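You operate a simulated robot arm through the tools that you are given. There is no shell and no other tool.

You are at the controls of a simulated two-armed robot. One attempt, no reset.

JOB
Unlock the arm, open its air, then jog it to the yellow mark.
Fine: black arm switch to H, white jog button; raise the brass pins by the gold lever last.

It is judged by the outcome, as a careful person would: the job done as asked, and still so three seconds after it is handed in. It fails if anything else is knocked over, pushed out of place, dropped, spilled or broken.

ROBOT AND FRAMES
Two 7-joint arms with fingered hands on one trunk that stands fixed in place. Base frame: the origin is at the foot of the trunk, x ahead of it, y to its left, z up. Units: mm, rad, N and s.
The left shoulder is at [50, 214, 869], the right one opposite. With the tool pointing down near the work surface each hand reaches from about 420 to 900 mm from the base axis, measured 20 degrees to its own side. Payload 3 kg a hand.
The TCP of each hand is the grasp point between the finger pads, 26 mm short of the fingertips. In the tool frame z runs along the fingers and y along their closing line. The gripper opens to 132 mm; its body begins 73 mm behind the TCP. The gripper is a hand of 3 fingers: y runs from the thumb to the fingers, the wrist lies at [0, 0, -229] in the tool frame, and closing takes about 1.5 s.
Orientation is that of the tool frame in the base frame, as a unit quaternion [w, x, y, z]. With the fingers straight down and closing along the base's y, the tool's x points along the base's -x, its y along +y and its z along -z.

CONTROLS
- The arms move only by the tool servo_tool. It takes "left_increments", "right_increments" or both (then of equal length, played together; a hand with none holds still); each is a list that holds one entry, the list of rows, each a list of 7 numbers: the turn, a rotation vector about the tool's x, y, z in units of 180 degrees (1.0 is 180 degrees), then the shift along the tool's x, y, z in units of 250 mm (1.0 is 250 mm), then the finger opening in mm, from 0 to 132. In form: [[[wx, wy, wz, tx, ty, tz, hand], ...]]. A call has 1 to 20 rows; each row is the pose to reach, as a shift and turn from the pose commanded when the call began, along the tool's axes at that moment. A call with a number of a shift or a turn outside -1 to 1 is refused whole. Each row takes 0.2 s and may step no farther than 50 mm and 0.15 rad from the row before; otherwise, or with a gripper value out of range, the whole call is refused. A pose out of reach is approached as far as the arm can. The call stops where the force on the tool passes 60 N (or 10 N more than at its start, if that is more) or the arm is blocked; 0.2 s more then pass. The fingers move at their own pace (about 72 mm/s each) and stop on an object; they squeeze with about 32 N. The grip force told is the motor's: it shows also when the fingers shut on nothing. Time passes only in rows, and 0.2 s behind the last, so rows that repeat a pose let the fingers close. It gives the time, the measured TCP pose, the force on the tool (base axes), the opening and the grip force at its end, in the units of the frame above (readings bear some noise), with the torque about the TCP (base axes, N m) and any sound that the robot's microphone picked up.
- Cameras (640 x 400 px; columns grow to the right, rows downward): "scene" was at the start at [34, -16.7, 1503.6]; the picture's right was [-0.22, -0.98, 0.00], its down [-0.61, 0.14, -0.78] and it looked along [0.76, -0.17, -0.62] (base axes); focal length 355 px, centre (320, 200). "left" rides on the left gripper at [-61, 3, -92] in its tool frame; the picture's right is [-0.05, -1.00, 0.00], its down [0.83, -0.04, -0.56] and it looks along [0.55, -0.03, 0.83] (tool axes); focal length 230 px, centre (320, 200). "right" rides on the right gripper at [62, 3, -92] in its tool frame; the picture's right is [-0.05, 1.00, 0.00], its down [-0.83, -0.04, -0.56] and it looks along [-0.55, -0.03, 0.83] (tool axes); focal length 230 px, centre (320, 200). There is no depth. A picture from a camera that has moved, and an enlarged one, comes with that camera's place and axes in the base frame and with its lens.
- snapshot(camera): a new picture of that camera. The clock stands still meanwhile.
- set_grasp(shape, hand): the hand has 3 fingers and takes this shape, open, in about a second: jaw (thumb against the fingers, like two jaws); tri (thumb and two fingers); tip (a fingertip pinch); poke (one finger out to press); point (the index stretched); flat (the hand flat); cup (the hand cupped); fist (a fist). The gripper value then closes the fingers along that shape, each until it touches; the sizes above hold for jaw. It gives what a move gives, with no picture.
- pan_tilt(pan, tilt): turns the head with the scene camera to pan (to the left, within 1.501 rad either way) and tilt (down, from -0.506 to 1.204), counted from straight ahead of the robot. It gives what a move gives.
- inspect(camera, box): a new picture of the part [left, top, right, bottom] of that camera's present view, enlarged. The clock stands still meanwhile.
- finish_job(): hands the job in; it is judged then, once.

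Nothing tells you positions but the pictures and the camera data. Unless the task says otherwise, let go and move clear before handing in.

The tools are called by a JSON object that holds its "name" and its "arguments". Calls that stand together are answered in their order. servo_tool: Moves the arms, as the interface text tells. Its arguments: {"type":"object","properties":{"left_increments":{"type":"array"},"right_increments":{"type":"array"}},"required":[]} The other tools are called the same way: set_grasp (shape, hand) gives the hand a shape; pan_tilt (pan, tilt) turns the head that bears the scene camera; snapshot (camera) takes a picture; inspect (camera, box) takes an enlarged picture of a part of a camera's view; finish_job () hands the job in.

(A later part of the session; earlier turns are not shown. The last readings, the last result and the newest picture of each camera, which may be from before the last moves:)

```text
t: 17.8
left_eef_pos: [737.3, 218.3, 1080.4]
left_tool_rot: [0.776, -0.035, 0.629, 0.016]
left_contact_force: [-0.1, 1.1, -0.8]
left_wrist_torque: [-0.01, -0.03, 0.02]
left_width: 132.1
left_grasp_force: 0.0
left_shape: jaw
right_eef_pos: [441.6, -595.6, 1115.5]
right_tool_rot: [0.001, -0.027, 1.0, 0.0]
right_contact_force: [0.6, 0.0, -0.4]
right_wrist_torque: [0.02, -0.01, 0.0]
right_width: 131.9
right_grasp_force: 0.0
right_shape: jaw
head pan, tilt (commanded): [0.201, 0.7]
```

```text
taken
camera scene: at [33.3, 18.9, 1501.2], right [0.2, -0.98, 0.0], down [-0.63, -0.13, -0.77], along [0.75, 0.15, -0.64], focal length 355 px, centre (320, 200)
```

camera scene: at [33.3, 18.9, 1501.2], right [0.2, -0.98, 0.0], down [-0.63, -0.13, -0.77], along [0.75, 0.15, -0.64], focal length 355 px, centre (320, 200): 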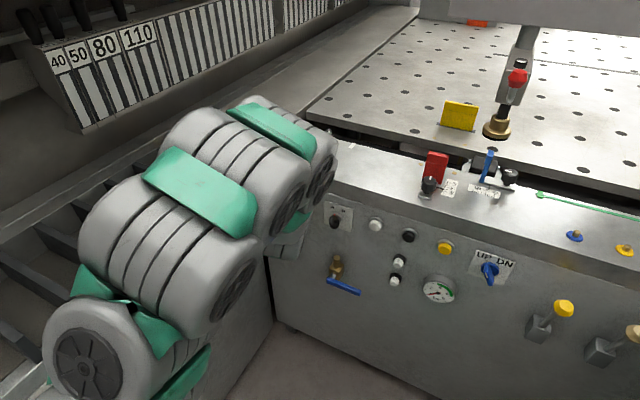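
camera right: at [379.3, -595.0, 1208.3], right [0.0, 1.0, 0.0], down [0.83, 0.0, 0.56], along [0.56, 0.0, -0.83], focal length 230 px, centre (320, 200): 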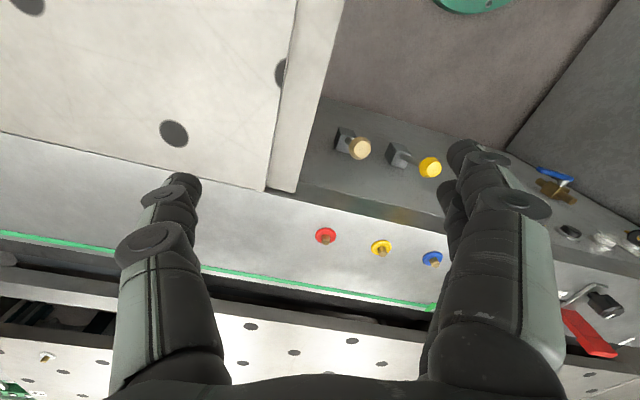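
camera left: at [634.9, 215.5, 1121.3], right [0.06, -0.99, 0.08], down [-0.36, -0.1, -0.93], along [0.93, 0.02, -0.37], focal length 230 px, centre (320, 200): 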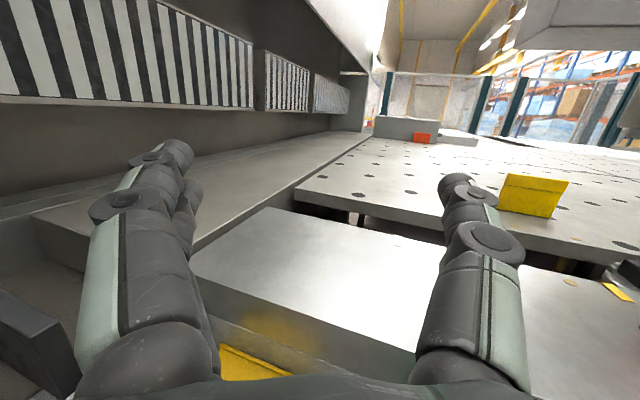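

The left arm could not fold that close; it now points forward at about (737, 218, 1081). I'll back it off and lower it in front of the console face at a safe standoff, leveling the tool.

{"name": "servo_tool", "arguments": {"left_increments": [[[0, 0.01, 0, 0.03, 0.0, -0.15, 132], [0, 0.02, 0, 0.06, 0.0, -0.3, 132], [0, 0.03, 0, 0.15, 0.02, -0.4, 132], [0, 0.04, 0, 0.27, 0.03, -0.45, 132], [0, 0.05, 0, 0.4, 0.05, -0.5, 132], [0, 0.06, 0, 0.52, 0.06, -0.51, 132], [0, 0.067, 0, 0.64, 0.08, -0.51, 132], [0, 0.067, 0, 0.75, 0.1, -0.51, 132]]]}}

{"name": "snapshot", "arguments": {"camera": "left"}}

{"name": "snapshot", "arguments": {"camera": "scene"}}

```text
t: 19.6
left_eef_pos: [708.6, 180.3, 885.2]
left_tool_rot: [0.706, -0.038, 0.707, 0.013]
left_contact_force: [0.2, 0.7, -0.2]
left_wrist_torque: [0.01, 0.03, 0.01]
left_width: 132.1
left_grasp_force: 0.1
left_shape: jaw
left hand out of reach, approached as far as the arm can: row 1, 2, 3, 4, 5, 6, 7, 8
right_eef_pos: [441.7, -595.9, 1115.3]
right_tool_rot: [0.0, -0.028, 1.0, 0.001]
right_contact_force: [0.1, 0.5, -0.5]
right_wrist_torque: [0.02, 0.01, 0.04]
right_width: 131.9
right_grasp_force: 0.0
right_shape: jaw
head pan, tilt (commanded): [0.201, 0.7]
```

```text
taken
camera left: at [616.6, 178.8, 945.9], right [0.07, -0.99, 0.09], down [-0.55, -0.11, -0.83], along [0.83, 0.01, -0.55], focal length 230 px, centre (320, 200)
```

left: 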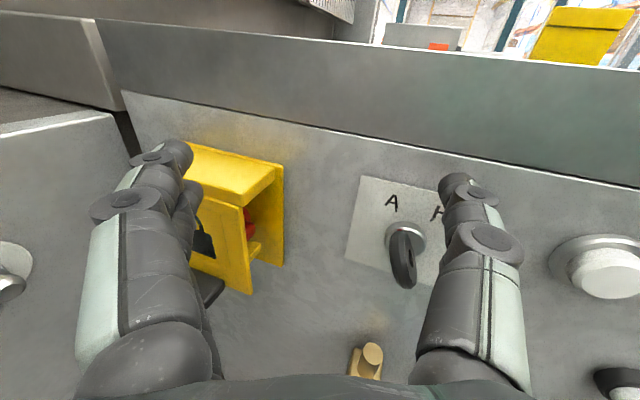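

```text
taken
camera scene: at [33.3, 19.0, 1501.2], right [0.2, -0.98, 0.0], down [-0.63, -0.13, -0.76], along [0.75, 0.15, -0.64], focal length 355 px, centre (320, 200)
```

scene: 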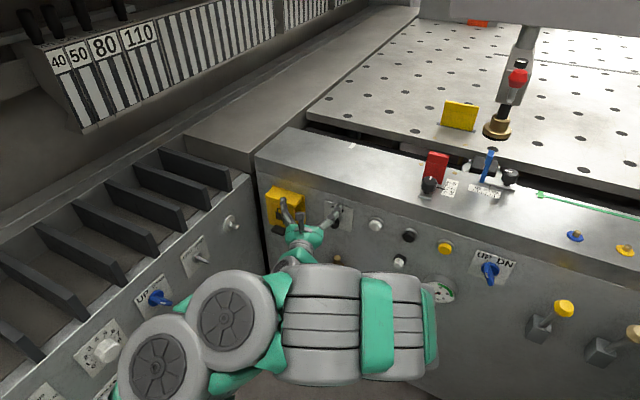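

The left hand is now in front of the face around (709, 180, 885), with the lock box and A/H switch in its view. I'll zoom in on both.

{"name": "inspect", "arguments": {"camera": "left", "box": [150, 120, 310, 320]}}

{"name": "inspect", "arguments": {"camera": "left", "box": [320, 160, 480, 310]}}

{"name": "inspect", "arguments": {"camera": "scene", "box": [250, 170, 410, 270]}}

```text
2.00 times, centred on (230, 220) of left
camera zoom: at [616.6, 178.8, 945.9], right [0.07, -0.99, 0.09], down [-0.55, -0.11, -0.83], along [0.83, 0.01, -0.55], focal length 460 px, centre (500, 160)
```

zoom: 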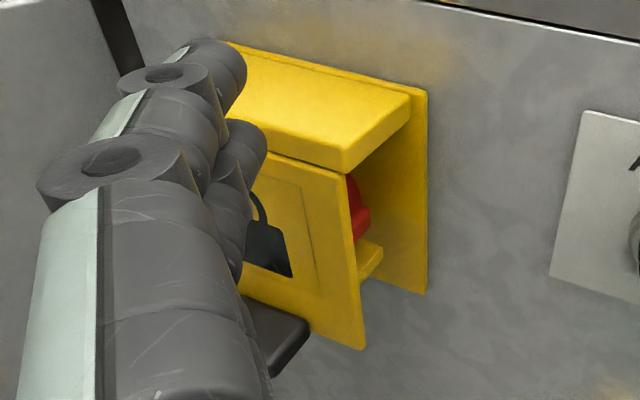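

```text
2.67 times, centred on (400, 235) of left
camera zoom: at [616.6, 178.8, 945.9], right [0.07, -0.99, 0.09], down [-0.55, -0.11, -0.83], along [0.83, 0.01, -0.55], focal length 614 px, centre (107, 107)
```

zoom: 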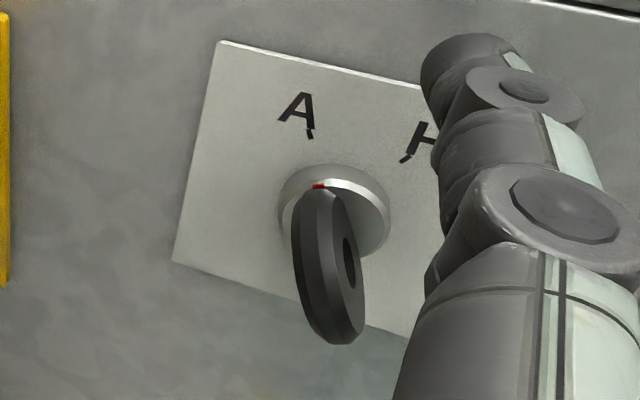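

```text
4.00 times, centred on (330, 220) of scene
camera zoom: at [33.3, 19.0, 1501.2], right [0.2, -0.98, 0.0], down [-0.63, -0.13, -0.76], along [0.75, 0.15, -0.64], focal length 1421 px, centre (280, 120)
```

zoom: 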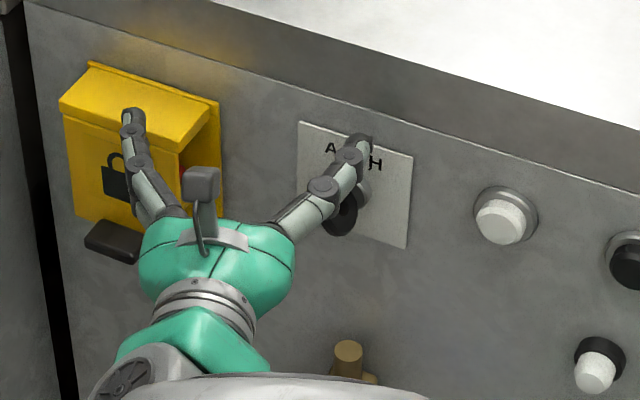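

The lock box has an open right side with a red part inside and a black tab at the foot of its front flap. I'll tip the left hand up and back a little so its camera looks level at the box from the front.

{"name": "servo_tool", "arguments": {"left_increments": [[[0, -0.023, 0, 0.0, 0.0, -0.04, 132], [0, -0.046, 0, 0.0, 0.03, -0.08, 132], [0, -0.069, 0, 0.02, 0.07, -0.12, 132], [0, -0.093, 0, 0.05, 0.11, -0.15, 132], [0, -0.116, 0, 0.08, 0.15, -0.17, 132], [0, -0.139, 0, 0.11, 0.19, -0.18, 132], [0, -0.162, 0, 0.14, 0.23, -0.182, 132], [0, -0.185, 0, 0.171, 0.26, -0.182, 132]]]}}

{"name": "snapshot", "arguments": {"camera": "left"}}

{"name": "snapshot", "arguments": {"camera": "scene"}}

```text
t: 21.4
left_eef_pos: [659.7, 232.9, 853.8]
left_tool_rot: [0.86, -0.035, 0.509, 0.023]
left_contact_force: [-0.8, 0.4, 0.5]
left_wrist_torque: [-0.02, -0.01, -0.03]
left_width: 132.2
left_grasp_force: 0.0
left_shape: jaw
left hand out of reach, approached as far as the arm can: row 7, 8
right_eef_pos: [439.7, -595.7, 1115.3]
right_tool_rot: [0.0, -0.027, 1.0, 0.0]
right_contact_force: [-0.1, 0.0, -0.3]
right_wrist_torque: [-0.04, 0.02, 0.02]
right_width: 131.8
right_grasp_force: 0.1
right_shape: jaw
head pan, tilt (commanded): [0.201, 0.7]
```

```text
taken
camera left: at [548.0, 227.9, 862.7], right [0.05, -1.0, 0.08], down [-0.08, -0.08, -0.99], along [1.0, 0.04, -0.09], focal length 230 px, centre (320, 200)
```

left: 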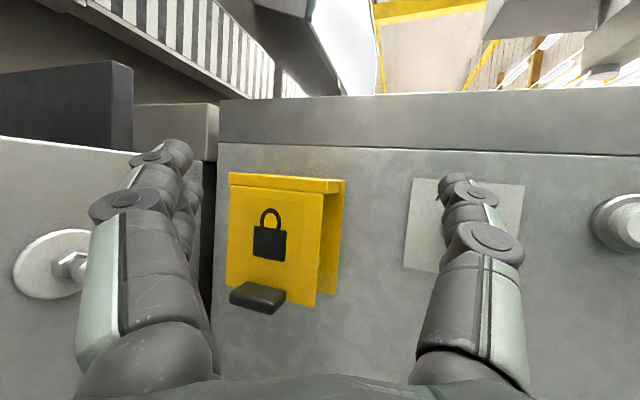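

```text
taken
camera scene: at [33.3, 19.0, 1501.2], right [0.2, -0.98, 0.0], down [-0.63, -0.13, -0.76], along [0.75, 0.15, -0.64], focal length 355 px, centre (320, 200)
```

scene: 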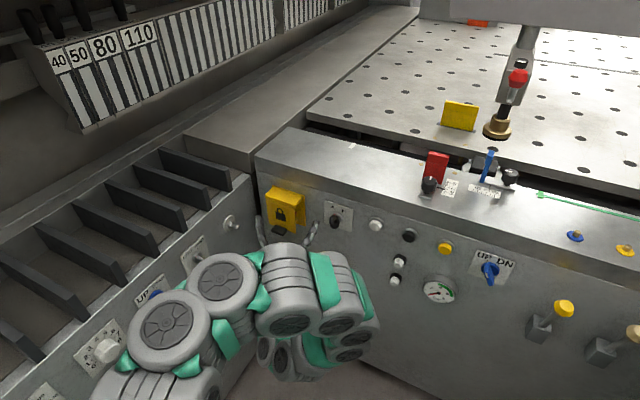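

I now have a clear frontal view: a yellow flap with padlock symbol, hinged along its top, with a black tab protruding at the bottom. I'll zoom into it.

{"name": "inspect", "arguments": {"camera": "left", "box": [210, 160, 370, 330]}}

{"name": "inspect", "arguments": {"camera": "scene", "box": [250, 180, 330, 240]}}

```text
2.35 times, centred on (290, 245) of left
camera zoom: at [548.0, 227.9, 862.7], right [0.05, -1.0, 0.08], down [-0.08, -0.08, -0.99], along [1.0, 0.04, -0.09], focal length 541 px, centre (391, 94)
```

zoom: 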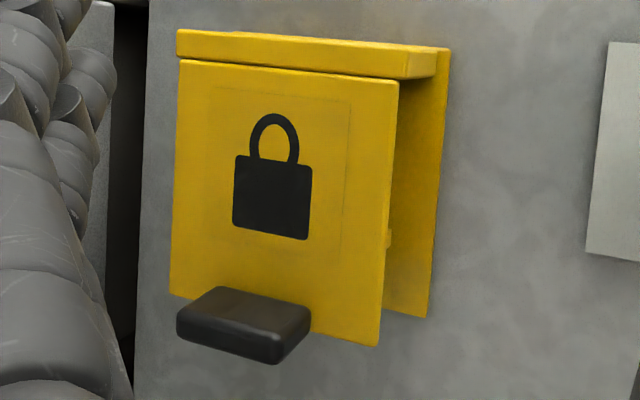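

```text
6.67 times, centred on (290, 210) of scene
camera zoom: at [33.3, 19.0, 1501.2], right [0.2, -0.98, 0.0], down [-0.63, -0.13, -0.76], along [0.75, 0.15, -0.64], focal length 2368 px, centre (520, 133)
```

zoom: 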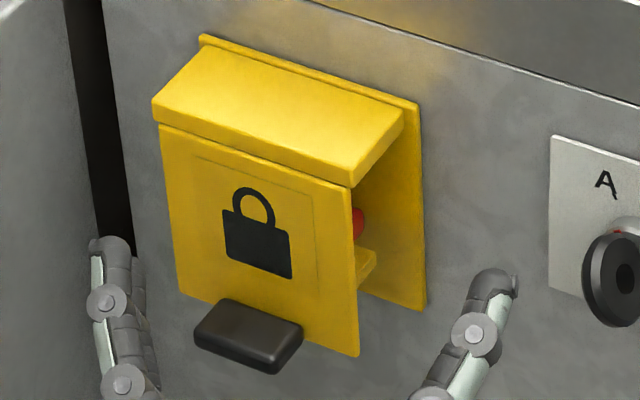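

The flap is hinged at its top edge (about z 850) with its foot and black tab near (750, 288, 750), and the console face runs about 13° skewed. I'll try the "point" shape on the left hand, to use a single finger to hook the flap from below, and see how it looks.

{"name": "set_grasp", "arguments": {"hand": "left", "shape": "point"}}

{"name": "snapshot", "arguments": {"camera": "left"}}

{"name": "inspect", "arguments": {"camera": "scene", "box": [220, 180, 380, 280]}}

```text
t: 22.2
left_eef_pos: [658.3, 232.5, 853.7]
left_tool_rot: [0.859, -0.033, 0.511, 0.022]
left_contact_force: [-0.4, 0.0, -0.4]
left_wrist_torque: [-0.02, 0.01, 0.01]
left_width: 0.1
left_grasp_force: 0.0
left_shape: point
right_eef_pos: [440.4, -596.4, 1115.0]
right_tool_rot: [0.0, -0.027, 1.0, 0.0]
right_contact_force: [0.1, -0.5, 0.1]
right_wrist_torque: [-0.01, 0.01, 0.01]
right_width: 132.1
right_grasp_force: 0.0
right_shape: jaw
head pan, tilt (commanded): [0.201, 0.7]
```

```text
taken
camera left: at [548.1, 227.7, 862.8], right [0.05, -1.0, 0.08], down [-0.08, -0.08, -0.99], along [1.0, 0.04, -0.09], focal length 230 px, centre (320, 200)
```

left: 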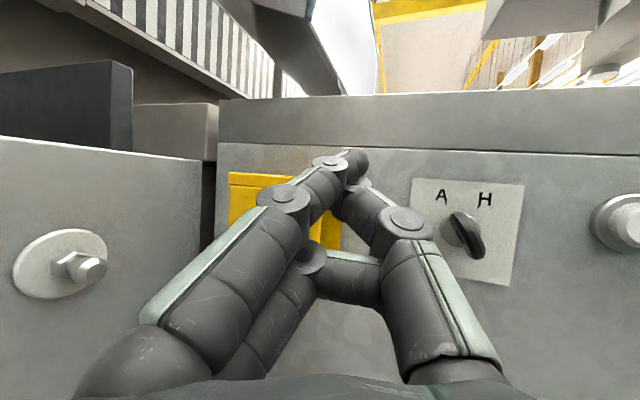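

```text
4.00 times, centred on (300, 230) of scene
camera zoom: at [33.2, 18.9, 1501.2], right [0.2, -0.98, 0.0], down [-0.63, -0.13, -0.76], along [0.75, 0.15, -0.64], focal length 1421 px, centre (400, 80)
```

zoom: 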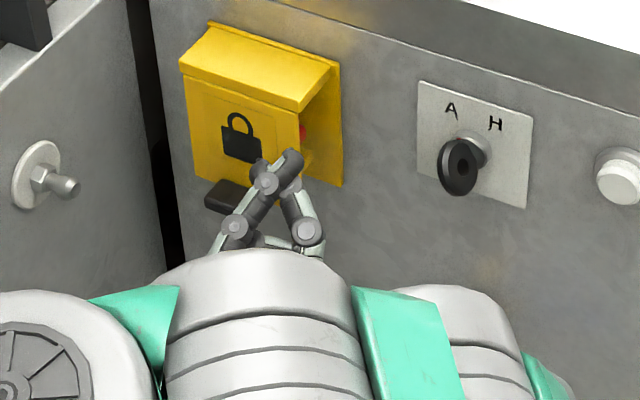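

"Point" closes the thumb over the index, which is bulky. I'll compare with the "poke" shape.

{"name": "set_grasp", "arguments": {"hand": "left", "shape": "poke"}}

{"name": "snapshot", "arguments": {"camera": "left"}}

{"name": "inspect", "arguments": {"camera": "scene", "box": [220, 180, 380, 280]}}

```text
t: 23.1
left_eef_pos: [658.2, 231.7, 854.5]
left_tool_rot: [0.859, -0.034, 0.51, 0.023]
left_contact_force: [0.5, -0.2, 0.2]
left_wrist_torque: [0.02, -0.01, 0.01]
left_width: 0.0
left_grasp_force: 0.0
left_shape: poke
right_eef_pos: [439.7, -595.4, 1114.3]
right_tool_rot: [0.0, -0.028, 1.0, 0.0]
right_contact_force: [0.0, 0.0, 0.1]
right_wrist_torque: [-0.01, 0.01, 0.04]
right_width: 131.9
right_grasp_force: 0.1
right_shape: jaw
head pan, tilt (commanded): [0.201, 0.7]
```

```text
taken
camera left: at [548.1, 227.7, 862.8], right [0.05, -1.0, 0.08], down [-0.08, -0.09, -0.99], along [1.0, 0.04, -0.09], focal length 230 px, centre (320, 200)
```

left: 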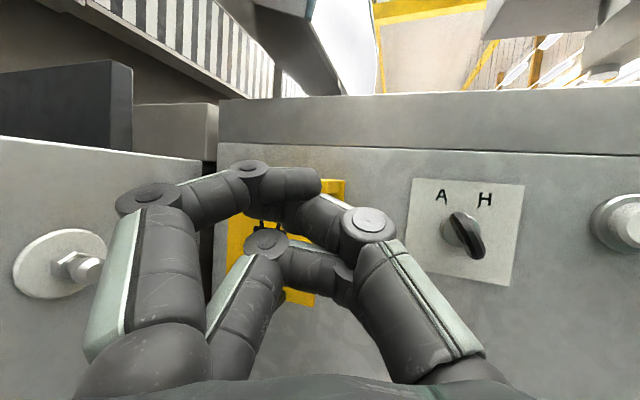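

```text
4.00 times, centred on (300, 230) of scene
camera zoom: at [33.2, 18.9, 1501.2], right [0.2, -0.98, 0.0], down [-0.63, -0.13, -0.76], along [0.75, 0.15, -0.64], focal length 1421 px, centre (400, 80)
```

zoom: 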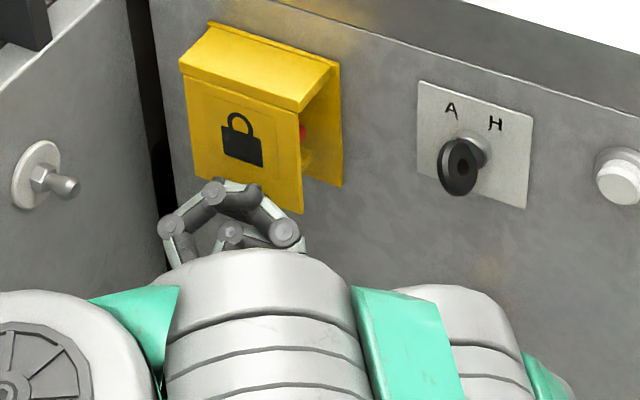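

"Poke" is curled rather than long, so I'll return to the jaw shape and close it, to see how slim the closed fingertips are for hooking the flap.

{"name": "set_grasp", "arguments": {"hand": "left", "shape": "jaw"}}

{"name": "servo_tool", "arguments": {"left_increments": [[[0, 0, 0, 0, 0, 0, 0], [0, 0, 0, 0, 0, 0, 0], [0, 0, 0, 0, 0, 0, 0], [0, 0, 0, 0, 0, 0, 0], [0, 0, 0, 0, 0, 0, 0], [0, 0, 0, 0, 0, 0, 0], [0, 0, 0, 0, 0, 0, 0]]]}}

{"name": "snapshot", "arguments": {"camera": "left"}}

{"name": "inspect", "arguments": {"camera": "scene", "box": [220, 180, 380, 280]}}

```text
t: 24.1
left_eef_pos: [657.4, 232.7, 853.8]
left_tool_rot: [0.859, -0.034, 0.51, 0.022]
left_contact_force: [-0.5, 0.4, 0.8]
left_wrist_torque: [-0.01, 0.0, 0.0]
left_width: 95.1
left_grasp_force: 0.1
left_shape: jaw
right_eef_pos: [440.4, -595.1, 1115.2]
right_tool_rot: [0.0, -0.027, 1.0, 0.001]
right_contact_force: [0.4, 0.4, 0.0]
right_wrist_torque: [0.01, -0.01, 0.01]
right_width: 131.6
right_grasp_force: 0.1
right_shape: jaw
head pan, tilt (commanded): [0.201, 0.7]
```

```text
t: 25.6
left_eef_pos: [658.1, 232.2, 853.6]
left_tool_rot: [0.859, -0.035, 0.51, 0.023]
left_contact_force: [0.1, -0.2, 0.2]
left_wrist_torque: [0.01, -0.02, -0.01]
left_width: 0.0
left_grasp_force: 31.7
left_shape: jaw
right_eef_pos: [441.2, -595.7, 1115.3]
right_tool_rot: [0.0, -0.028, 1.0, 0.0]
right_contact_force: [0.0, 0.3, -0.3]
right_wrist_torque: [0.0, -0.03, 0.0]
right_width: 131.7
right_grasp_force: 0.1
right_shape: jaw
head pan, tilt (commanded): [0.201, 0.7]
```

```text
taken
camera left: at [548.1, 227.7, 862.8], right [0.05, -1.0, 0.08], down [-0.08, -0.09, -0.99], along [1.0, 0.04, -0.09], focal length 230 px, centre (320, 200)
```

left: 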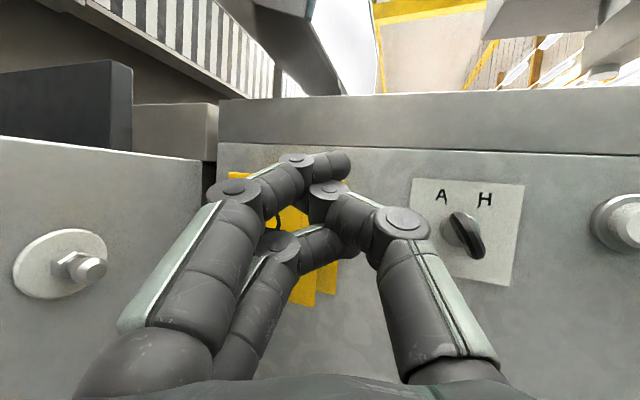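

```text
4.00 times, centred on (300, 230) of scene
camera zoom: at [33.2, 18.9, 1501.2], right [0.2, -0.98, 0.0], down [-0.63, -0.13, -0.76], along [0.75, 0.15, -0.64], focal length 1421 px, centre (400, 80)
```

zoom: 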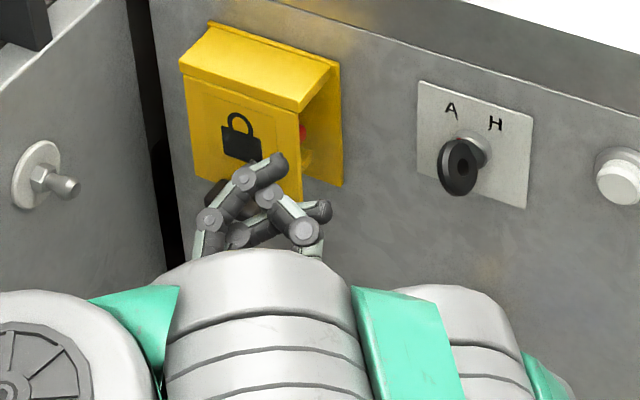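

Closed, the thumb slots between the two fingers, so the upper finger alone makes a good hook. I'll align the hand with the face (tilted up about 30°), open slightly, and bring it low in front of the flap's foot without touching.

{"name": "servo_tool", "arguments": {"left_increments": [[[0.0128, -0.0009, -0.0053, 0.117, 0.018, -0.063, 40], [0.0256, -0.0018, -0.0105, 0.234, 0.036, -0.125, 40], [0.0384, -0.0027, -0.0158, 0.351, 0.054, -0.188, 40], [0.0512, -0.0036, -0.0211, 0.43, 0.07, -0.17, 40], [0.064, -0.0045, -0.0264, 0.51, 0.086, -0.152, 40], [0.0768, -0.0054, -0.0316, 0.583, 0.102, -0.134, 40], [0.0896, -0.0063, -0.0369, 0.656, 0.119, -0.117, 40]]]}}

{"name": "snapshot", "arguments": {"camera": "left"}}

{"name": "inspect", "arguments": {"camera": "scene", "box": [220, 180, 380, 280]}}

```text
t: 27.2
left_eef_pos: [581.1, 217.0, 871.6]
left_tool_rot: [0.851, -0.014, 0.519, -0.074]
left_contact_force: [0.1, -0.2, 0.5]
left_wrist_torque: [-0.05, 0.01, 0.02]
left_width: 20.1
left_grasp_force: 0.1
left_shape: jaw
left hand out of reach, approached as far as the arm can: row 1, 2, 3, 4, 5, 6, 7
right_eef_pos: [441.1, -596.1, 1115.8]
right_tool_rot: [0.0, -0.028, 1.0, 0.0]
right_contact_force: [1.3, 0.4, 0.0]
right_wrist_torque: [0.01, 0.03, 0.0]
right_width: 132.1
right_grasp_force: 0.0
right_shape: jaw
head pan, tilt (commanded): [0.201, 0.7]
```

```text
taken
camera left: at [472.8, 233.4, 882.2], right [-0.14, -0.98, 0.15], down [-0.12, -0.13, -0.98], along [0.98, -0.15, -0.1], focal length 230 px, centre (320, 200)
```

left: 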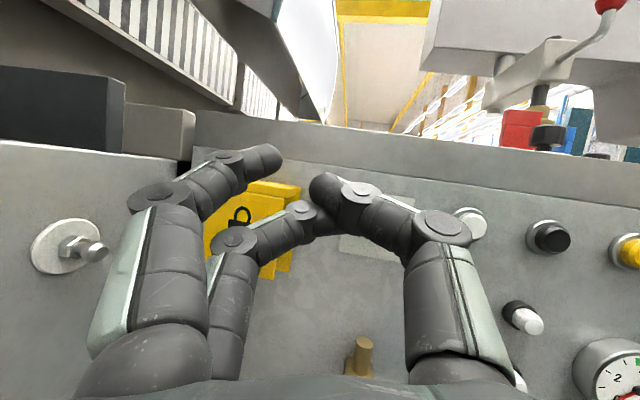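

```text
4.00 times, centred on (300, 230) of scene
camera zoom: at [33.3, 18.9, 1501.2], right [0.2, -0.98, 0.0], down [-0.63, -0.13, -0.76], along [0.75, 0.15, -0.64], focal length 1421 px, centre (400, 80)
```

zoom: 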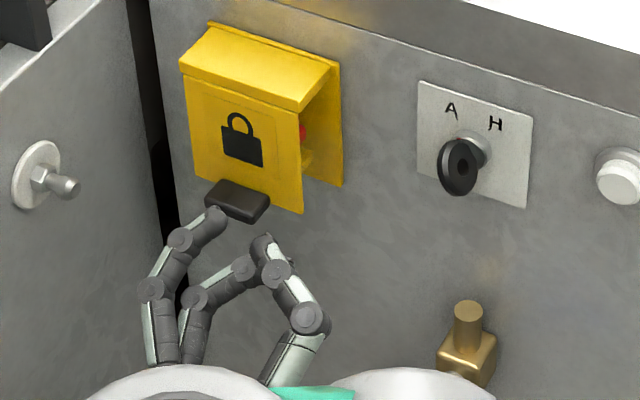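

The arm couldn't go low with the tool tipped up; it retreated to (581, 217, 872) without touching anything. I'll look at the arm's configuration before choosing another approach.

{"name": "pan_tilt", "arguments": {"pan": 0.4, "tilt": 0.9}}

{"name": "snapshot", "arguments": {"camera": "scene"}}

{"name": "inspect", "arguments": {"camera": "left", "box": [180, 140, 640, 400]}}

```text
t: 28.0
left_eef_pos: [582.2, 216.5, 871.4]
left_tool_rot: [0.852, -0.013, 0.518, -0.075]
left_contact_force: [-0.8, -0.4, 0.4]
left_wrist_torque: [-0.01, 0.02, 0.01]
left_width: 20.1
left_grasp_force: 0.0
left_shape: jaw
right_eef_pos: [441.6, -595.6, 1115.7]
right_tool_rot: [0.001, -0.028, 1.0, 0.0]
right_contact_force: [-0.9, 0.0, -0.8]
right_wrist_torque: [0.01, 0.04, 0.0]
right_width: 131.9
right_grasp_force: 0.0
right_shape: jaw
head pan, tilt (commanded): [0.4, 0.901]
```

```text
taken
camera scene: at [19.6, 31.3, 1485.0], right [0.39, -0.92, 0.0], down [-0.72, -0.3, -0.62], along [0.57, 0.24, -0.78], focal length 355 px, centre (320, 200)
```

scene: 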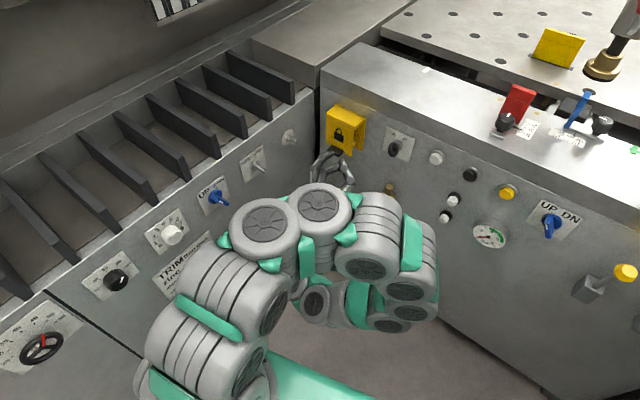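

```text
1.39 times, centred on (410, 270) of left
camera zoom: at [473.1, 233.5, 882.1], right [-0.14, -0.98, 0.15], down [-0.12, -0.13, -0.98], along [0.98, -0.15, -0.1], focal length 320 px, centre (195, 103)
```

zoom: 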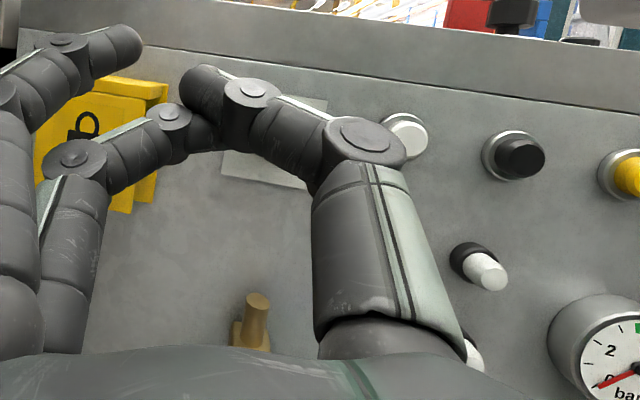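

The left arm is curled awkwardly. I'll unwind it: up and forward into the open space, then back to the pointing-down pose, before choosing a more natural approach.

{"name": "servo_tool", "arguments": {"left_increments": [[[0, 0, 0, -0.09, 0.01, 0.13, 20], [0, 0, 0, -0.18, 0.02, 0.26, 20], [0, 0, 0, -0.27, 0.03, 0.4, 20], [0, 0, 0, -0.36, 0.045, 0.56, 20], [0, 0, 0, -0.45, 0.056, 0.72, 20], [0, 0, 0, -0.531, 0.067, 0.887, 20]]]}}

{"name": "snapshot", "arguments": {"camera": "scene"}}

```text
t: 29.6
left_eef_pos: [670.9, 325.6, 914.8]
left_tool_rot: [0.818, -0.042, 0.567, -0.087]
left_contact_force: [-0.1, -0.2, 0.5]
left_wrist_torque: [0.0, 0.03, -0.01]
left_width: 11.9
left_grasp_force: 0.0
left_shape: jaw
left hand out of reach, approached as far as the arm can: row 1, 2, 3, 4, 5, 6
right_eef_pos: [440.8, -595.2, 1114.8]
right_tool_rot: [0.0, -0.027, 1.0, 0.0]
right_contact_force: [-0.2, -0.3, -0.5]
right_wrist_torque: [-0.01, 0.0, -0.01]
right_width: 131.9
right_grasp_force: 0.1
right_shape: jaw
head pan, tilt (commanded): [0.4, 0.901]
stopped in row 6 (left hand): the arm was blocked; the commanded pose is now the measured one
```

```text
taken
camera scene: at [19.6, 31.4, 1485.0], right [0.39, -0.92, 0.0], down [-0.72, -0.3, -0.62], along [0.57, 0.24, -0.78], focal length 355 px, centre (320, 200)
```

scene: 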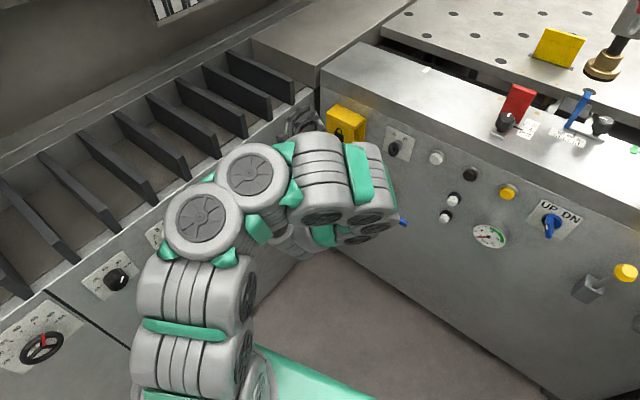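

{"name": "snapshot", "arguments": {"camera": "left"}}

{"name": "inspect", "arguments": {"camera": "scene", "box": [180, 80, 440, 260]}}

```text
taken
camera left: at [563.9, 343.5, 937.1], right [-0.11, -0.97, 0.22], down [-0.24, -0.18, -0.95], along [0.96, -0.16, -0.21], focal length 230 px, centre (320, 200)
```

left: 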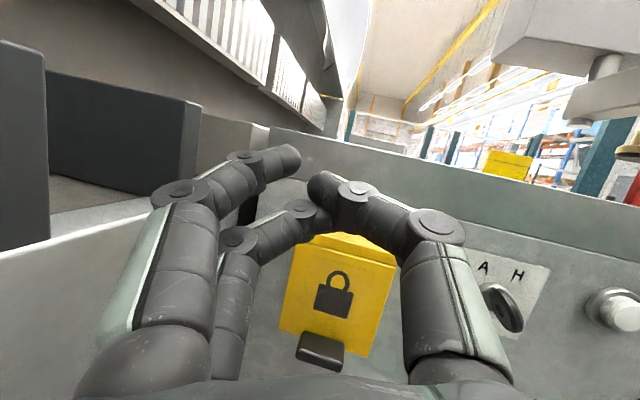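

```text
2.22 times, centred on (310, 170) of scene
camera zoom: at [19.6, 31.4, 1485.0], right [0.39, -0.92, 0.0], down [-0.72, -0.3, -0.62], along [0.57, 0.24, -0.78], focal length 789 px, centre (342, 267)
```

zoom: 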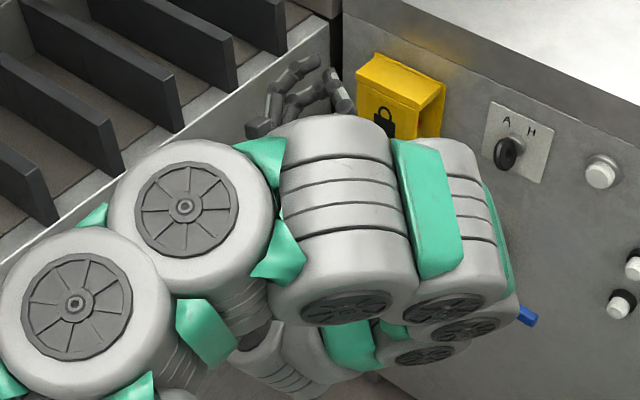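

The hand is clear but still stuck near a joint limit. I'll pitch the tool downward while lifting, which should unwind the wrist.

{"name": "servo_tool", "arguments": {"left_increments": [[[0, 0.035, 0, -0.037, -0.023, 0.029, 20], [0, 0.07, 0, -0.074, -0.045, 0.057, 20], [0, 0.105, 0, -0.111, -0.068, 0.086, 20], [0, 0.14, 0, -0.148, -0.09, 0.115, 20], [0, 0.175, 0, -0.185, -0.113, 0.144, 20], [0, 0.21, 0, -0.222, -0.136, 0.172, 20], [0, 0.245, 0, -0.259, -0.158, 0.2, 20], [0, 0.28, 0, -0.296, -0.18, 0.23, 20], [0, 0.315, 0, -0.333, -0.203, 0.258, 20], [0, 0.35, 0, -0.37, -0.226, 0.287, 20]]]}}

{"name": "snapshot", "arguments": {"camera": "scene"}}

```text
t: 31.8
left_eef_pos: [701.4, 287.3, 1035.1]
left_tool_rot: [0.4, 0.008, 0.911, -0.095]
left_contact_force: [-0.4, -0.5, -0.2]
left_wrist_torque: [-0.06, 0.0, -0.02]
left_width: 11.7
left_grasp_force: 0.0
left_shape: jaw
left hand out of reach, approached as far as the arm can: row 1, 2, 3, 4, 5
right_eef_pos: [439.7, -596.3, 1114.3]
right_tool_rot: [0.001, -0.028, 1.0, -0.001]
right_contact_force: [-0.1, 0.5, -1.0]
right_wrist_torque: [-0.01, 0.0, 0.0]
right_width: 131.7
right_grasp_force: 0.0
right_shape: jaw
head pan, tilt (commanded): [0.4, 0.901]
```

```text
taken
camera scene: at [19.5, 31.5, 1485.0], right [0.39, -0.92, 0.0], down [-0.72, -0.31, -0.62], along [0.57, 0.24, -0.78], focal length 355 px, centre (320, 200)
```

scene: 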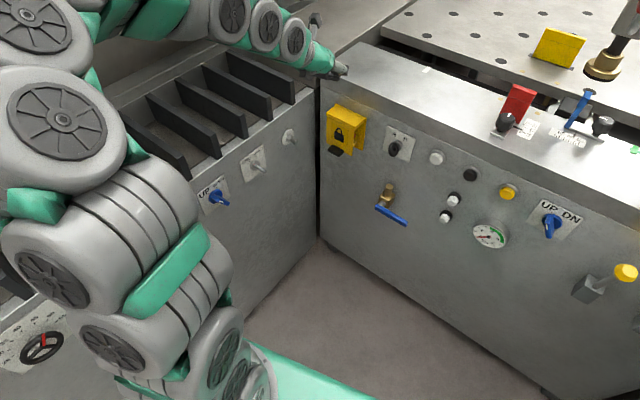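

The left arm is now in a natural elbow-up posture with a clear view of everything. I'll lower it in front of the lock flap, square to the face and pitched about 20° down with the jaw wide open, stopping about 80 mm short.

{"name": "servo_tool", "arguments": {"left_increments": [[[0.0012, -0.0148, 0.0085, 0.098, 0.025, 0.074, 132], [0.0023, -0.0297, 0.017, 0.195, 0.051, 0.149, 132], [0.0035, -0.0445, 0.0255, 0.293, 0.076, 0.223, 132], [0.0047, -0.0593, 0.0341, 0.391, 0.101, 0.298, 132], [0.0058, -0.0741, 0.0426, 0.488, 0.126, 0.372, 132], [0.007, -0.089, 0.0511, 0.586, 0.152, 0.446, 132], [0.0081, -0.1038, 0.0596, 0.683, 0.177, 0.521, 132], [0.0093, -0.1186, 0.0681, 0.781, 0.202, 0.595, 132]]]}}

{"name": "snapshot", "arguments": {"camera": "left"}}

{"name": "snapshot", "arguments": {"camera": "scene"}}

```text
t: 33.6
left_eef_pos: [680.9, 297.4, 785.6]
left_tool_rot: [0.569, 0.093, 0.814, -0.066]
left_contact_force: [-0.2, -0.1, -0.2]
left_wrist_torque: [0.0, 0.03, 0.04]
left_width: 132.0
left_grasp_force: 0.0
left_shape: jaw
right_eef_pos: [441.4, -595.3, 1116.6]
right_tool_rot: [-0.001, -0.028, 1.0, 0.0]
right_contact_force: [-0.2, -1.2, 0.1]
right_wrist_torque: [0.0, 0.05, -0.06]
right_width: 131.9
right_grasp_force: 0.1
right_shape: jaw
head pan, tilt (commanded): [0.4, 0.901]
```

```text
taken
camera left: at [618.0, 315.5, 873.8], right [-0.21, -0.98, 0.05], down [-0.79, 0.14, -0.59], along [0.57, -0.16, -0.81], focal length 230 px, centre (320, 200)
```

left: 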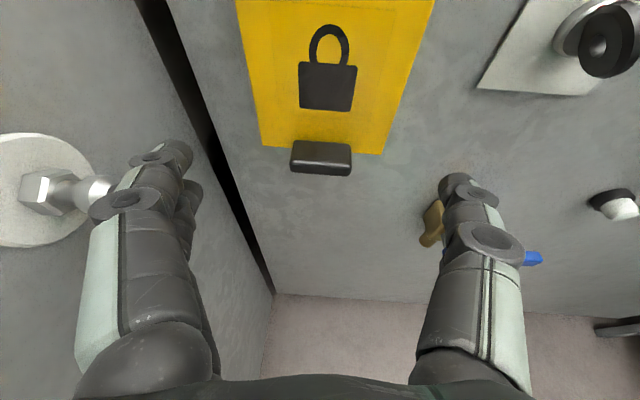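

```text
taken
camera scene: at [19.6, 31.4, 1485.0], right [0.39, -0.92, 0.0], down [-0.72, -0.3, -0.62], along [0.57, 0.24, -0.78], focal length 355 px, centre (320, 200)
```

scene: 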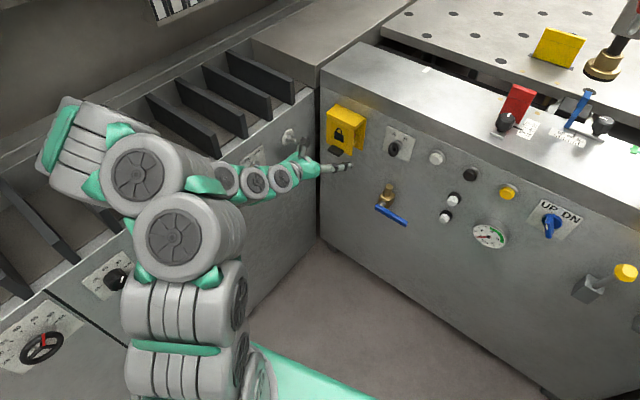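

The pose matches what I commanded, and the hex bolt on the left cabinet is about 18 mm clear of my fingers. Next I'll slide straight in so thumb and fingers straddle the flap's side edges, tips just behind it.

{"name": "servo_tool", "arguments": {"left_increments": [[[0, 0, 0, -0.015, 0, 0.052, 132], [0, 0, 0, -0.03, 0, 0.105, 132], [0, 0, 0, -0.045, 0, 0.157, 132], [0, 0, 0, -0.06, 0, 0.21, 132], [0, 0, 0, -0.074, 0, 0.262, 132]]]}}

{"name": "snapshot", "arguments": {"camera": "left"}}

{"name": "inspect", "arguments": {"camera": "scene", "box": [270, 80, 430, 200]}}

```text
t: 34.8
left_eef_pos: [747.4, 282.2, 780.2]
left_tool_rot: [0.57, 0.093, 0.814, -0.066]
left_contact_force: [-0.3, -0.3, 0.4]
left_wrist_torque: [0.03, -0.03, -0.01]
left_width: 131.8
left_grasp_force: 0.1
left_shape: jaw
right_eef_pos: [441.4, -596.7, 1116.1]
right_tool_rot: [0.0, -0.028, 1.0, -0.001]
right_contact_force: [0.0, -0.1, 0.5]
right_wrist_torque: [-0.04, 0.03, -0.02]
right_width: 131.9
right_grasp_force: 0.1
right_shape: jaw
head pan, tilt (commanded): [0.4, 0.901]
```

```text
taken
camera left: at [684.6, 299.2, 868.4], right [-0.21, -0.98, 0.05], down [-0.79, 0.14, -0.59], along [0.57, -0.16, -0.81], focal length 230 px, centre (320, 200)
```

left: 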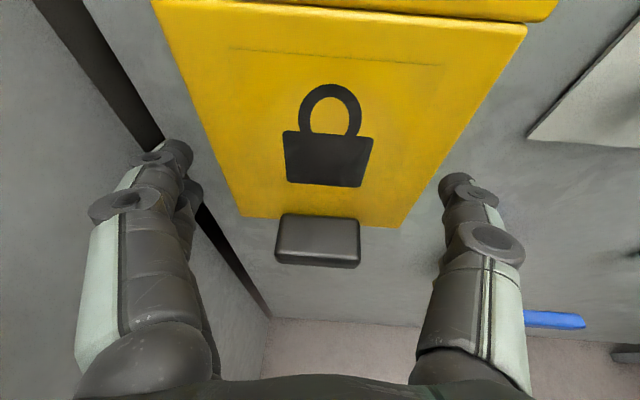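

```text
3.33 times, centred on (350, 140) of scene
camera zoom: at [19.5, 31.4, 1485.0], right [0.39, -0.92, 0.0], down [-0.72, -0.3, -0.62], along [0.57, 0.24, -0.78], focal length 1184 px, centre (220, 400)
```

zoom: 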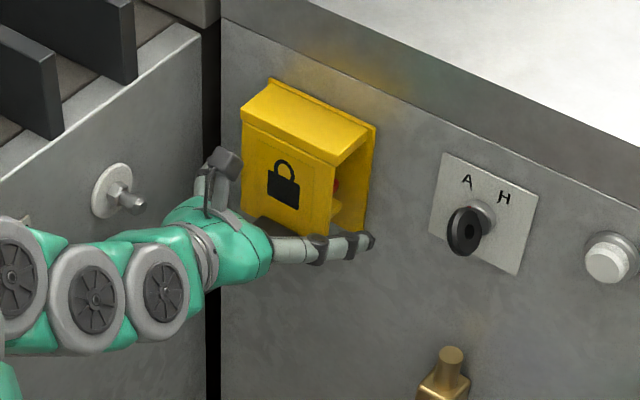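

Thumb and fingers straddle the flap's edges evenly. I'll close the hand onto the flap's sides.

{"name": "servo_tool", "arguments": {"left_increments": [[[0, 0, 0, 0, 0, 0, 110], [0, 0, 0, 0, 0, 0, 100], [0, 0, 0, 0, 0, 0, 90], [0, 0, 0, 0, 0, 0, 80], [0, 0, 0, 0, 0, 0, 75], [0, 0, 0, 0, 0, 0, 75]]]}}

{"name": "snapshot", "arguments": {"camera": "left"}}

{"name": "inspect", "arguments": {"camera": "scene", "box": [270, 80, 430, 200]}}

```text
t: 36.2
left_eef_pos: [746.8, 279.9, 779.1]
left_tool_rot: [0.57, 0.094, 0.814, -0.066]
left_contact_force: [-0.1, -4.9, -3.1]
left_wrist_torque: [0.06, 0.03, 0.21]
left_width: 83.7
left_grasp_force: 32.2
left_shape: jaw
right_eef_pos: [441.6, -596.2, 1114.9]
right_tool_rot: [0.001, -0.028, 1.0, 0.0]
right_contact_force: [0.2, 0.7, 0.2]
right_wrist_torque: [0.02, 0.04, -0.06]
right_width: 131.8
right_grasp_force: 0.2
right_shape: jaw
head pan, tilt (commanded): [0.4, 0.901]
```

```text
taken
camera left: at [684.4, 298.7, 868.4], right [-0.21, -0.98, 0.05], down [-0.79, 0.14, -0.59], along [0.57, -0.16, -0.81], focal length 230 px, centre (320, 200)
```

left: 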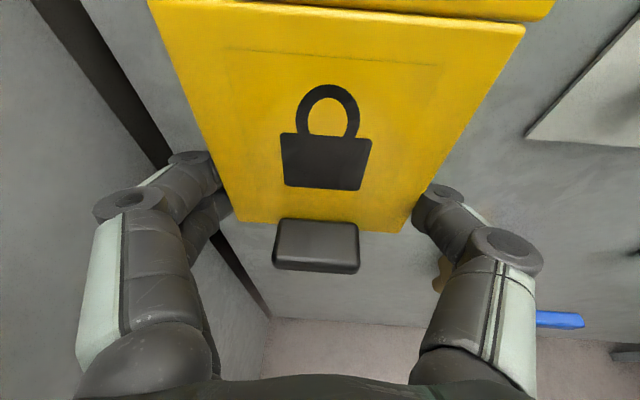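

```text
3.33 times, centred on (350, 140) of scene
camera zoom: at [19.6, 31.3, 1485.0], right [0.39, -0.92, 0.0], down [-0.72, -0.3, -0.62], along [0.57, 0.24, -0.78], focal length 1184 px, centre (220, 400)
```

zoom: 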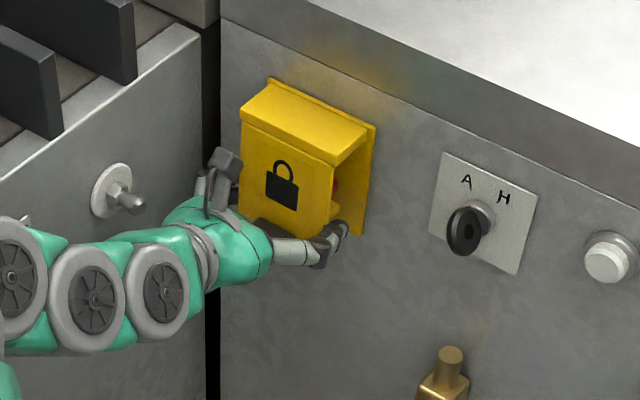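

The flap is gripped at its sides (grip 32 N). I'll now swing it outward and up about its hinge, following the arc, 20° first.

{"name": "servo_tool", "arguments": {"left_increments": [[[0, 0.02778, 0, 0.00446, 0, -0.02457, 60], [0, 0.05556, 0, 0.00675, 0, -0.04944, 60], [0, 0.08333, 0, 0.00687, 0, -0.07441, 60], [0, 0.11111, 0, 0.00481, 0, -0.0993, 60]]]}}

{"name": "snapshot", "arguments": {"camera": "left"}}

{"name": "inspect", "arguments": {"camera": "scene", "box": [270, 80, 430, 200]}}

```text
t: 37.2
left_eef_pos: [724.5, 287.3, 787.5]
left_tool_rot: [0.418, 0.102, 0.902, -0.048]
left_contact_force: [-6.7, -0.7, -21.9]
left_wrist_torque: [0.51, 0.0, -0.06]
left_width: 83.7
left_grasp_force: 32.1
left_shape: jaw
right_eef_pos: [441.1, -595.3, 1115.4]
right_tool_rot: [0.0, -0.028, 1.0, 0.0]
right_contact_force: [0.9, 0.7, -0.3]
right_wrist_torque: [0.01, 0.0, 0.0]
right_width: 131.8
right_grasp_force: 0.1
right_shape: jaw
head pan, tilt (commanded): [0.4, 0.901]
```

```text
taken
camera left: at [694.2, 297.4, 892.7], right [-0.19, -0.98, 0.04], down [-0.94, 0.17, -0.28], along [0.26, -0.09, -0.96], focal length 230 px, centre (320, 200)
```

left: 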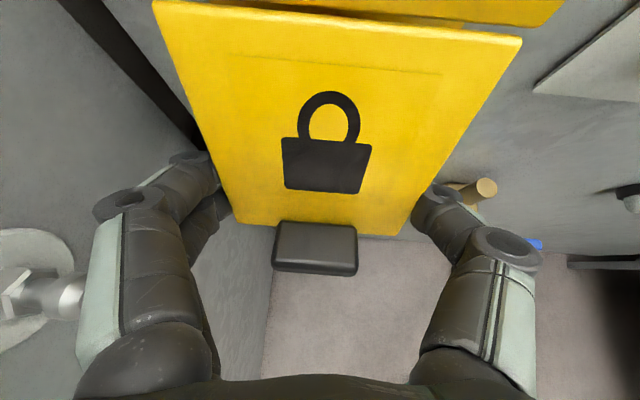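

```text
3.33 times, centred on (350, 140) of scene
camera zoom: at [19.7, 31.5, 1485.0], right [0.39, -0.92, 0.0], down [-0.72, -0.31, -0.62], along [0.57, 0.24, -0.78], focal length 1184 px, centre (220, 400)
```

zoom: 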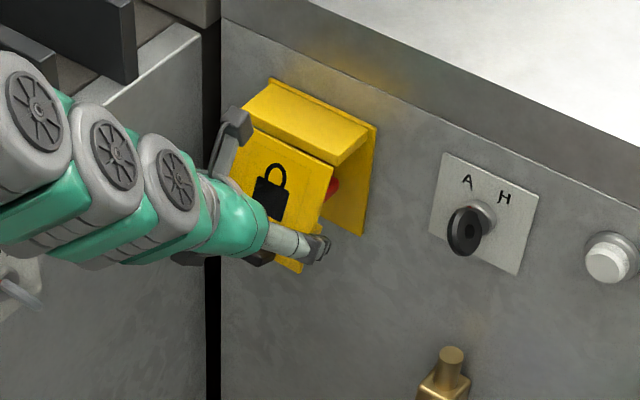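

The flap is swinging open smoothly with the hand. I'll continue along the arc to about 50°, easing a little away from the hinge to cut the load.

{"name": "servo_tool", "arguments": {"left_increments": [[[0, 0.02778, 0, 0.0078, 0, -0.0242, 60], [0, 0.05556, 0, 0.0128, 0, -0.0491, 60], [0, 0.08333, 0, 0.0143, 0, -0.0745, 60], [0, 0.11111, 0, 0.013, 0, -0.1003, 60], [0, 0.13889, 0, 0.0087, 0, -0.1248, 60], [0, 0.16667, 0, 0.0022, 0, -0.1495, 60]]]}}

{"name": "snapshot", "arguments": {"camera": "left"}}

{"name": "inspect", "arguments": {"camera": "scene", "box": [270, 80, 430, 200]}}

```text
t: 38.6
left_eef_pos: [695.1, 293.8, 808.9]
left_tool_rot: [0.171, 0.112, 0.979, -0.021]
left_contact_force: [-14.1, 7.8, -15.3]
left_wrist_torque: [0.76, -0.15, -0.39]
left_width: 84.5
left_grasp_force: 31.6
left_shape: jaw
right_eef_pos: [441.3, -595.8, 1115.9]
right_tool_rot: [0.0, -0.028, 1.0, 0.001]
right_contact_force: [-0.4, 0.4, 0.1]
right_wrist_torque: [0.01, 0.01, 0.0]
right_width: 131.7
right_grasp_force: 0.0
right_shape: jaw
head pan, tilt (commanded): [0.4, 0.901]
```

```text
taken
camera left: at [721.6, 291.0, 916.9], right [-0.18, -0.98, 0.02], down [-0.95, 0.18, 0.24], along [-0.24, 0.02, -0.97], focal length 230 px, centre (320, 200)
```

left: 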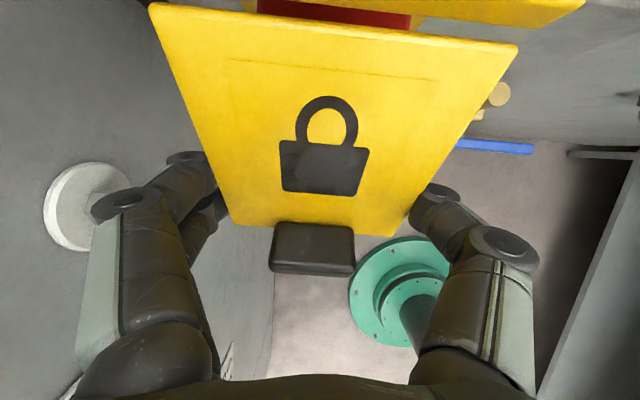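

```text
3.33 times, centred on (350, 140) of scene
camera zoom: at [19.5, 31.5, 1485.0], right [0.39, -0.92, 0.0], down [-0.72, -0.31, -0.62], along [0.57, 0.24, -0.78], focal length 1184 px, centre (220, 400)
```

zoom: 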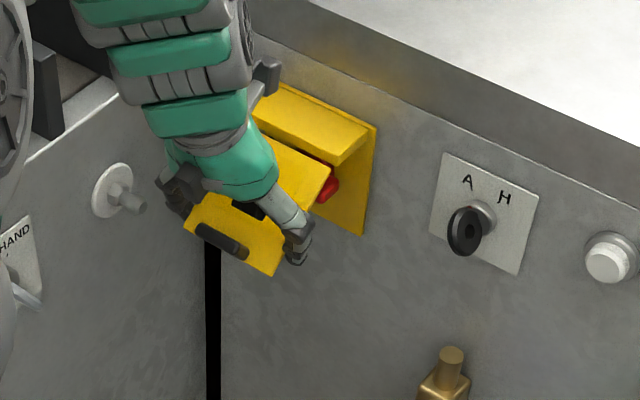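

The flap is about half open and its red inner part is coming into view. I'll continue the swing to about 75°.

{"name": "servo_tool", "arguments": {"left_increments": [[[0, 0.02778, 0, 0.0082, 0, -0.0243, 60], [0, 0.05556, 0, 0.013, 0, -0.0486, 60], [0, 0.08333, 0, 0.0137, 0, -0.0735, 60], [0, 0.11111, 0, 0.0115, 0, -0.0983, 60], [0, 0.13889, 0, 0.0071, 0, -0.1231, 60]]]}}

{"name": "snapshot", "arguments": {"camera": "left"}}

{"name": "inspect", "arguments": {"camera": "scene", "box": [270, 80, 430, 200]}}

```text
t: 39.8
left_eef_pos: [684.5, 295.9, 840.1]
left_tool_rot: [-0.044, 0.112, 0.993, 0.004]
left_contact_force: [-31.6, 0.4, -8.3]
left_wrist_torque: [0.71, -0.08, -0.76]
left_width: 83.5
left_grasp_force: 31.9
left_shape: jaw
right_eef_pos: [441.0, -596.4, 1114.1]
right_tool_rot: [0.001, -0.028, 1.0, 0.0]
right_contact_force: [-0.2, -1.0, -0.6]
right_wrist_torque: [-0.02, 0.01, -0.02]
right_width: 131.9
right_grasp_force: 0.0
right_shape: jaw
head pan, tilt (commanded): [0.4, 0.901]
```

```text
taken
camera left: at [752.5, 284.7, 925.2], right [-0.17, -0.98, 0.0], down [-0.77, 0.13, 0.63], along [-0.62, 0.11, -0.78], focal length 230 px, centre (320, 200)
```

left: 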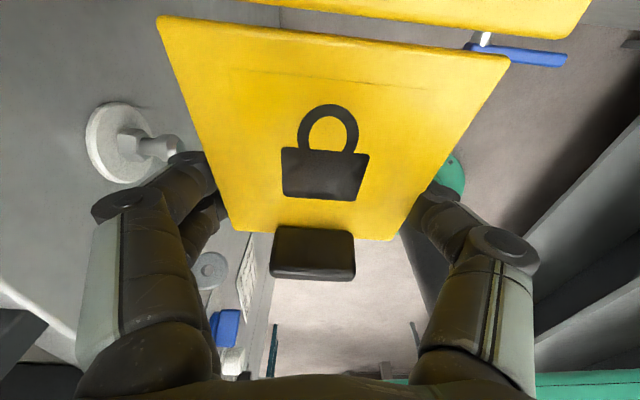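

```text
3.33 times, centred on (350, 140) of scene
camera zoom: at [19.2, 31.4, 1485.0], right [0.39, -0.92, 0.0], down [-0.72, -0.31, -0.62], along [0.57, 0.24, -0.78], focal length 1184 px, centre (220, 400)
```

zoom: 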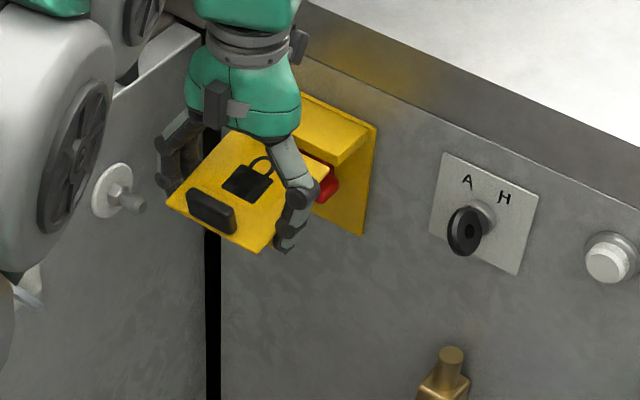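

Flap at about 75°; the load says I'm pressing a little toward the hinge. I'll take it to 90° while easing outward a few millimetres.

{"name": "servo_tool", "arguments": {"left_increments": [[[0, 0.02778, 0, 0.0125, 0, -0.0238, 60], [0, 0.05556, 0, 0.0187, 0, -0.0482, 60], [0, 0.08333, 0, 0.0229, 0, -0.0731, 60]]]}}

{"name": "snapshot", "arguments": {"camera": "left"}}

{"name": "inspect", "arguments": {"camera": "scene", "box": [270, 80, 430, 200]}}

```text
t: 40.6
left_eef_pos: [682.5, 297.6, 860.3]
left_tool_rot: [-0.171, 0.113, 0.979, 0.02]
left_contact_force: [-13.4, 0.8, 3.0]
left_wrist_torque: [0.41, -0.19, -1.16]
left_width: 83.0
left_grasp_force: 32.5
left_shape: jaw
right_eef_pos: [440.1, -596.0, 1115.0]
right_tool_rot: [0.0, -0.028, 1.0, 0.001]
right_contact_force: [0.2, 0.2, 0.0]
right_wrist_torque: [-0.01, 0.01, -0.02]
right_width: 132.0
right_grasp_force: 0.1
right_shape: jaw
head pan, tilt (commanded): [0.4, 0.901]
```

```text
taken
camera left: at [769.8, 280.0, 924.8], right [-0.18, -0.98, -0.02], down [-0.59, 0.09, 0.8], along [-0.79, 0.15, -0.59], focal length 230 px, centre (320, 200)
```

left: 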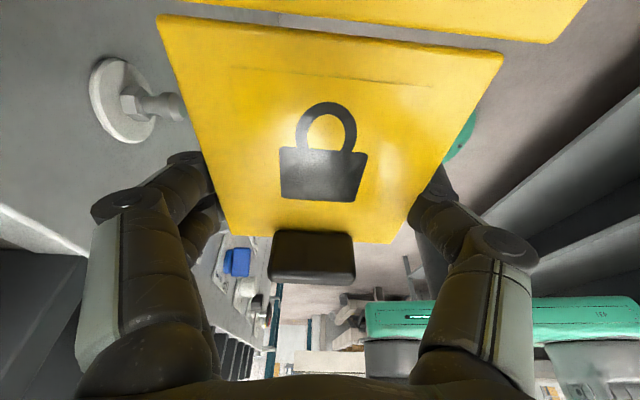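

```text
3.33 times, centred on (350, 140) of scene
camera zoom: at [19.3, 31.3, 1485.0], right [0.39, -0.92, 0.0], down [-0.72, -0.3, -0.62], along [0.57, 0.24, -0.78], focal length 1184 px, centre (220, 400)
```

zoom: 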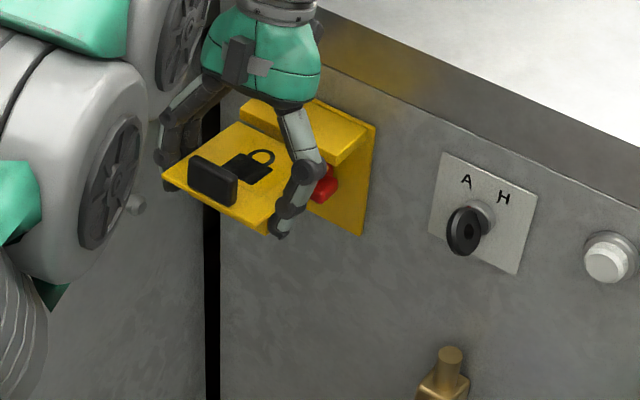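

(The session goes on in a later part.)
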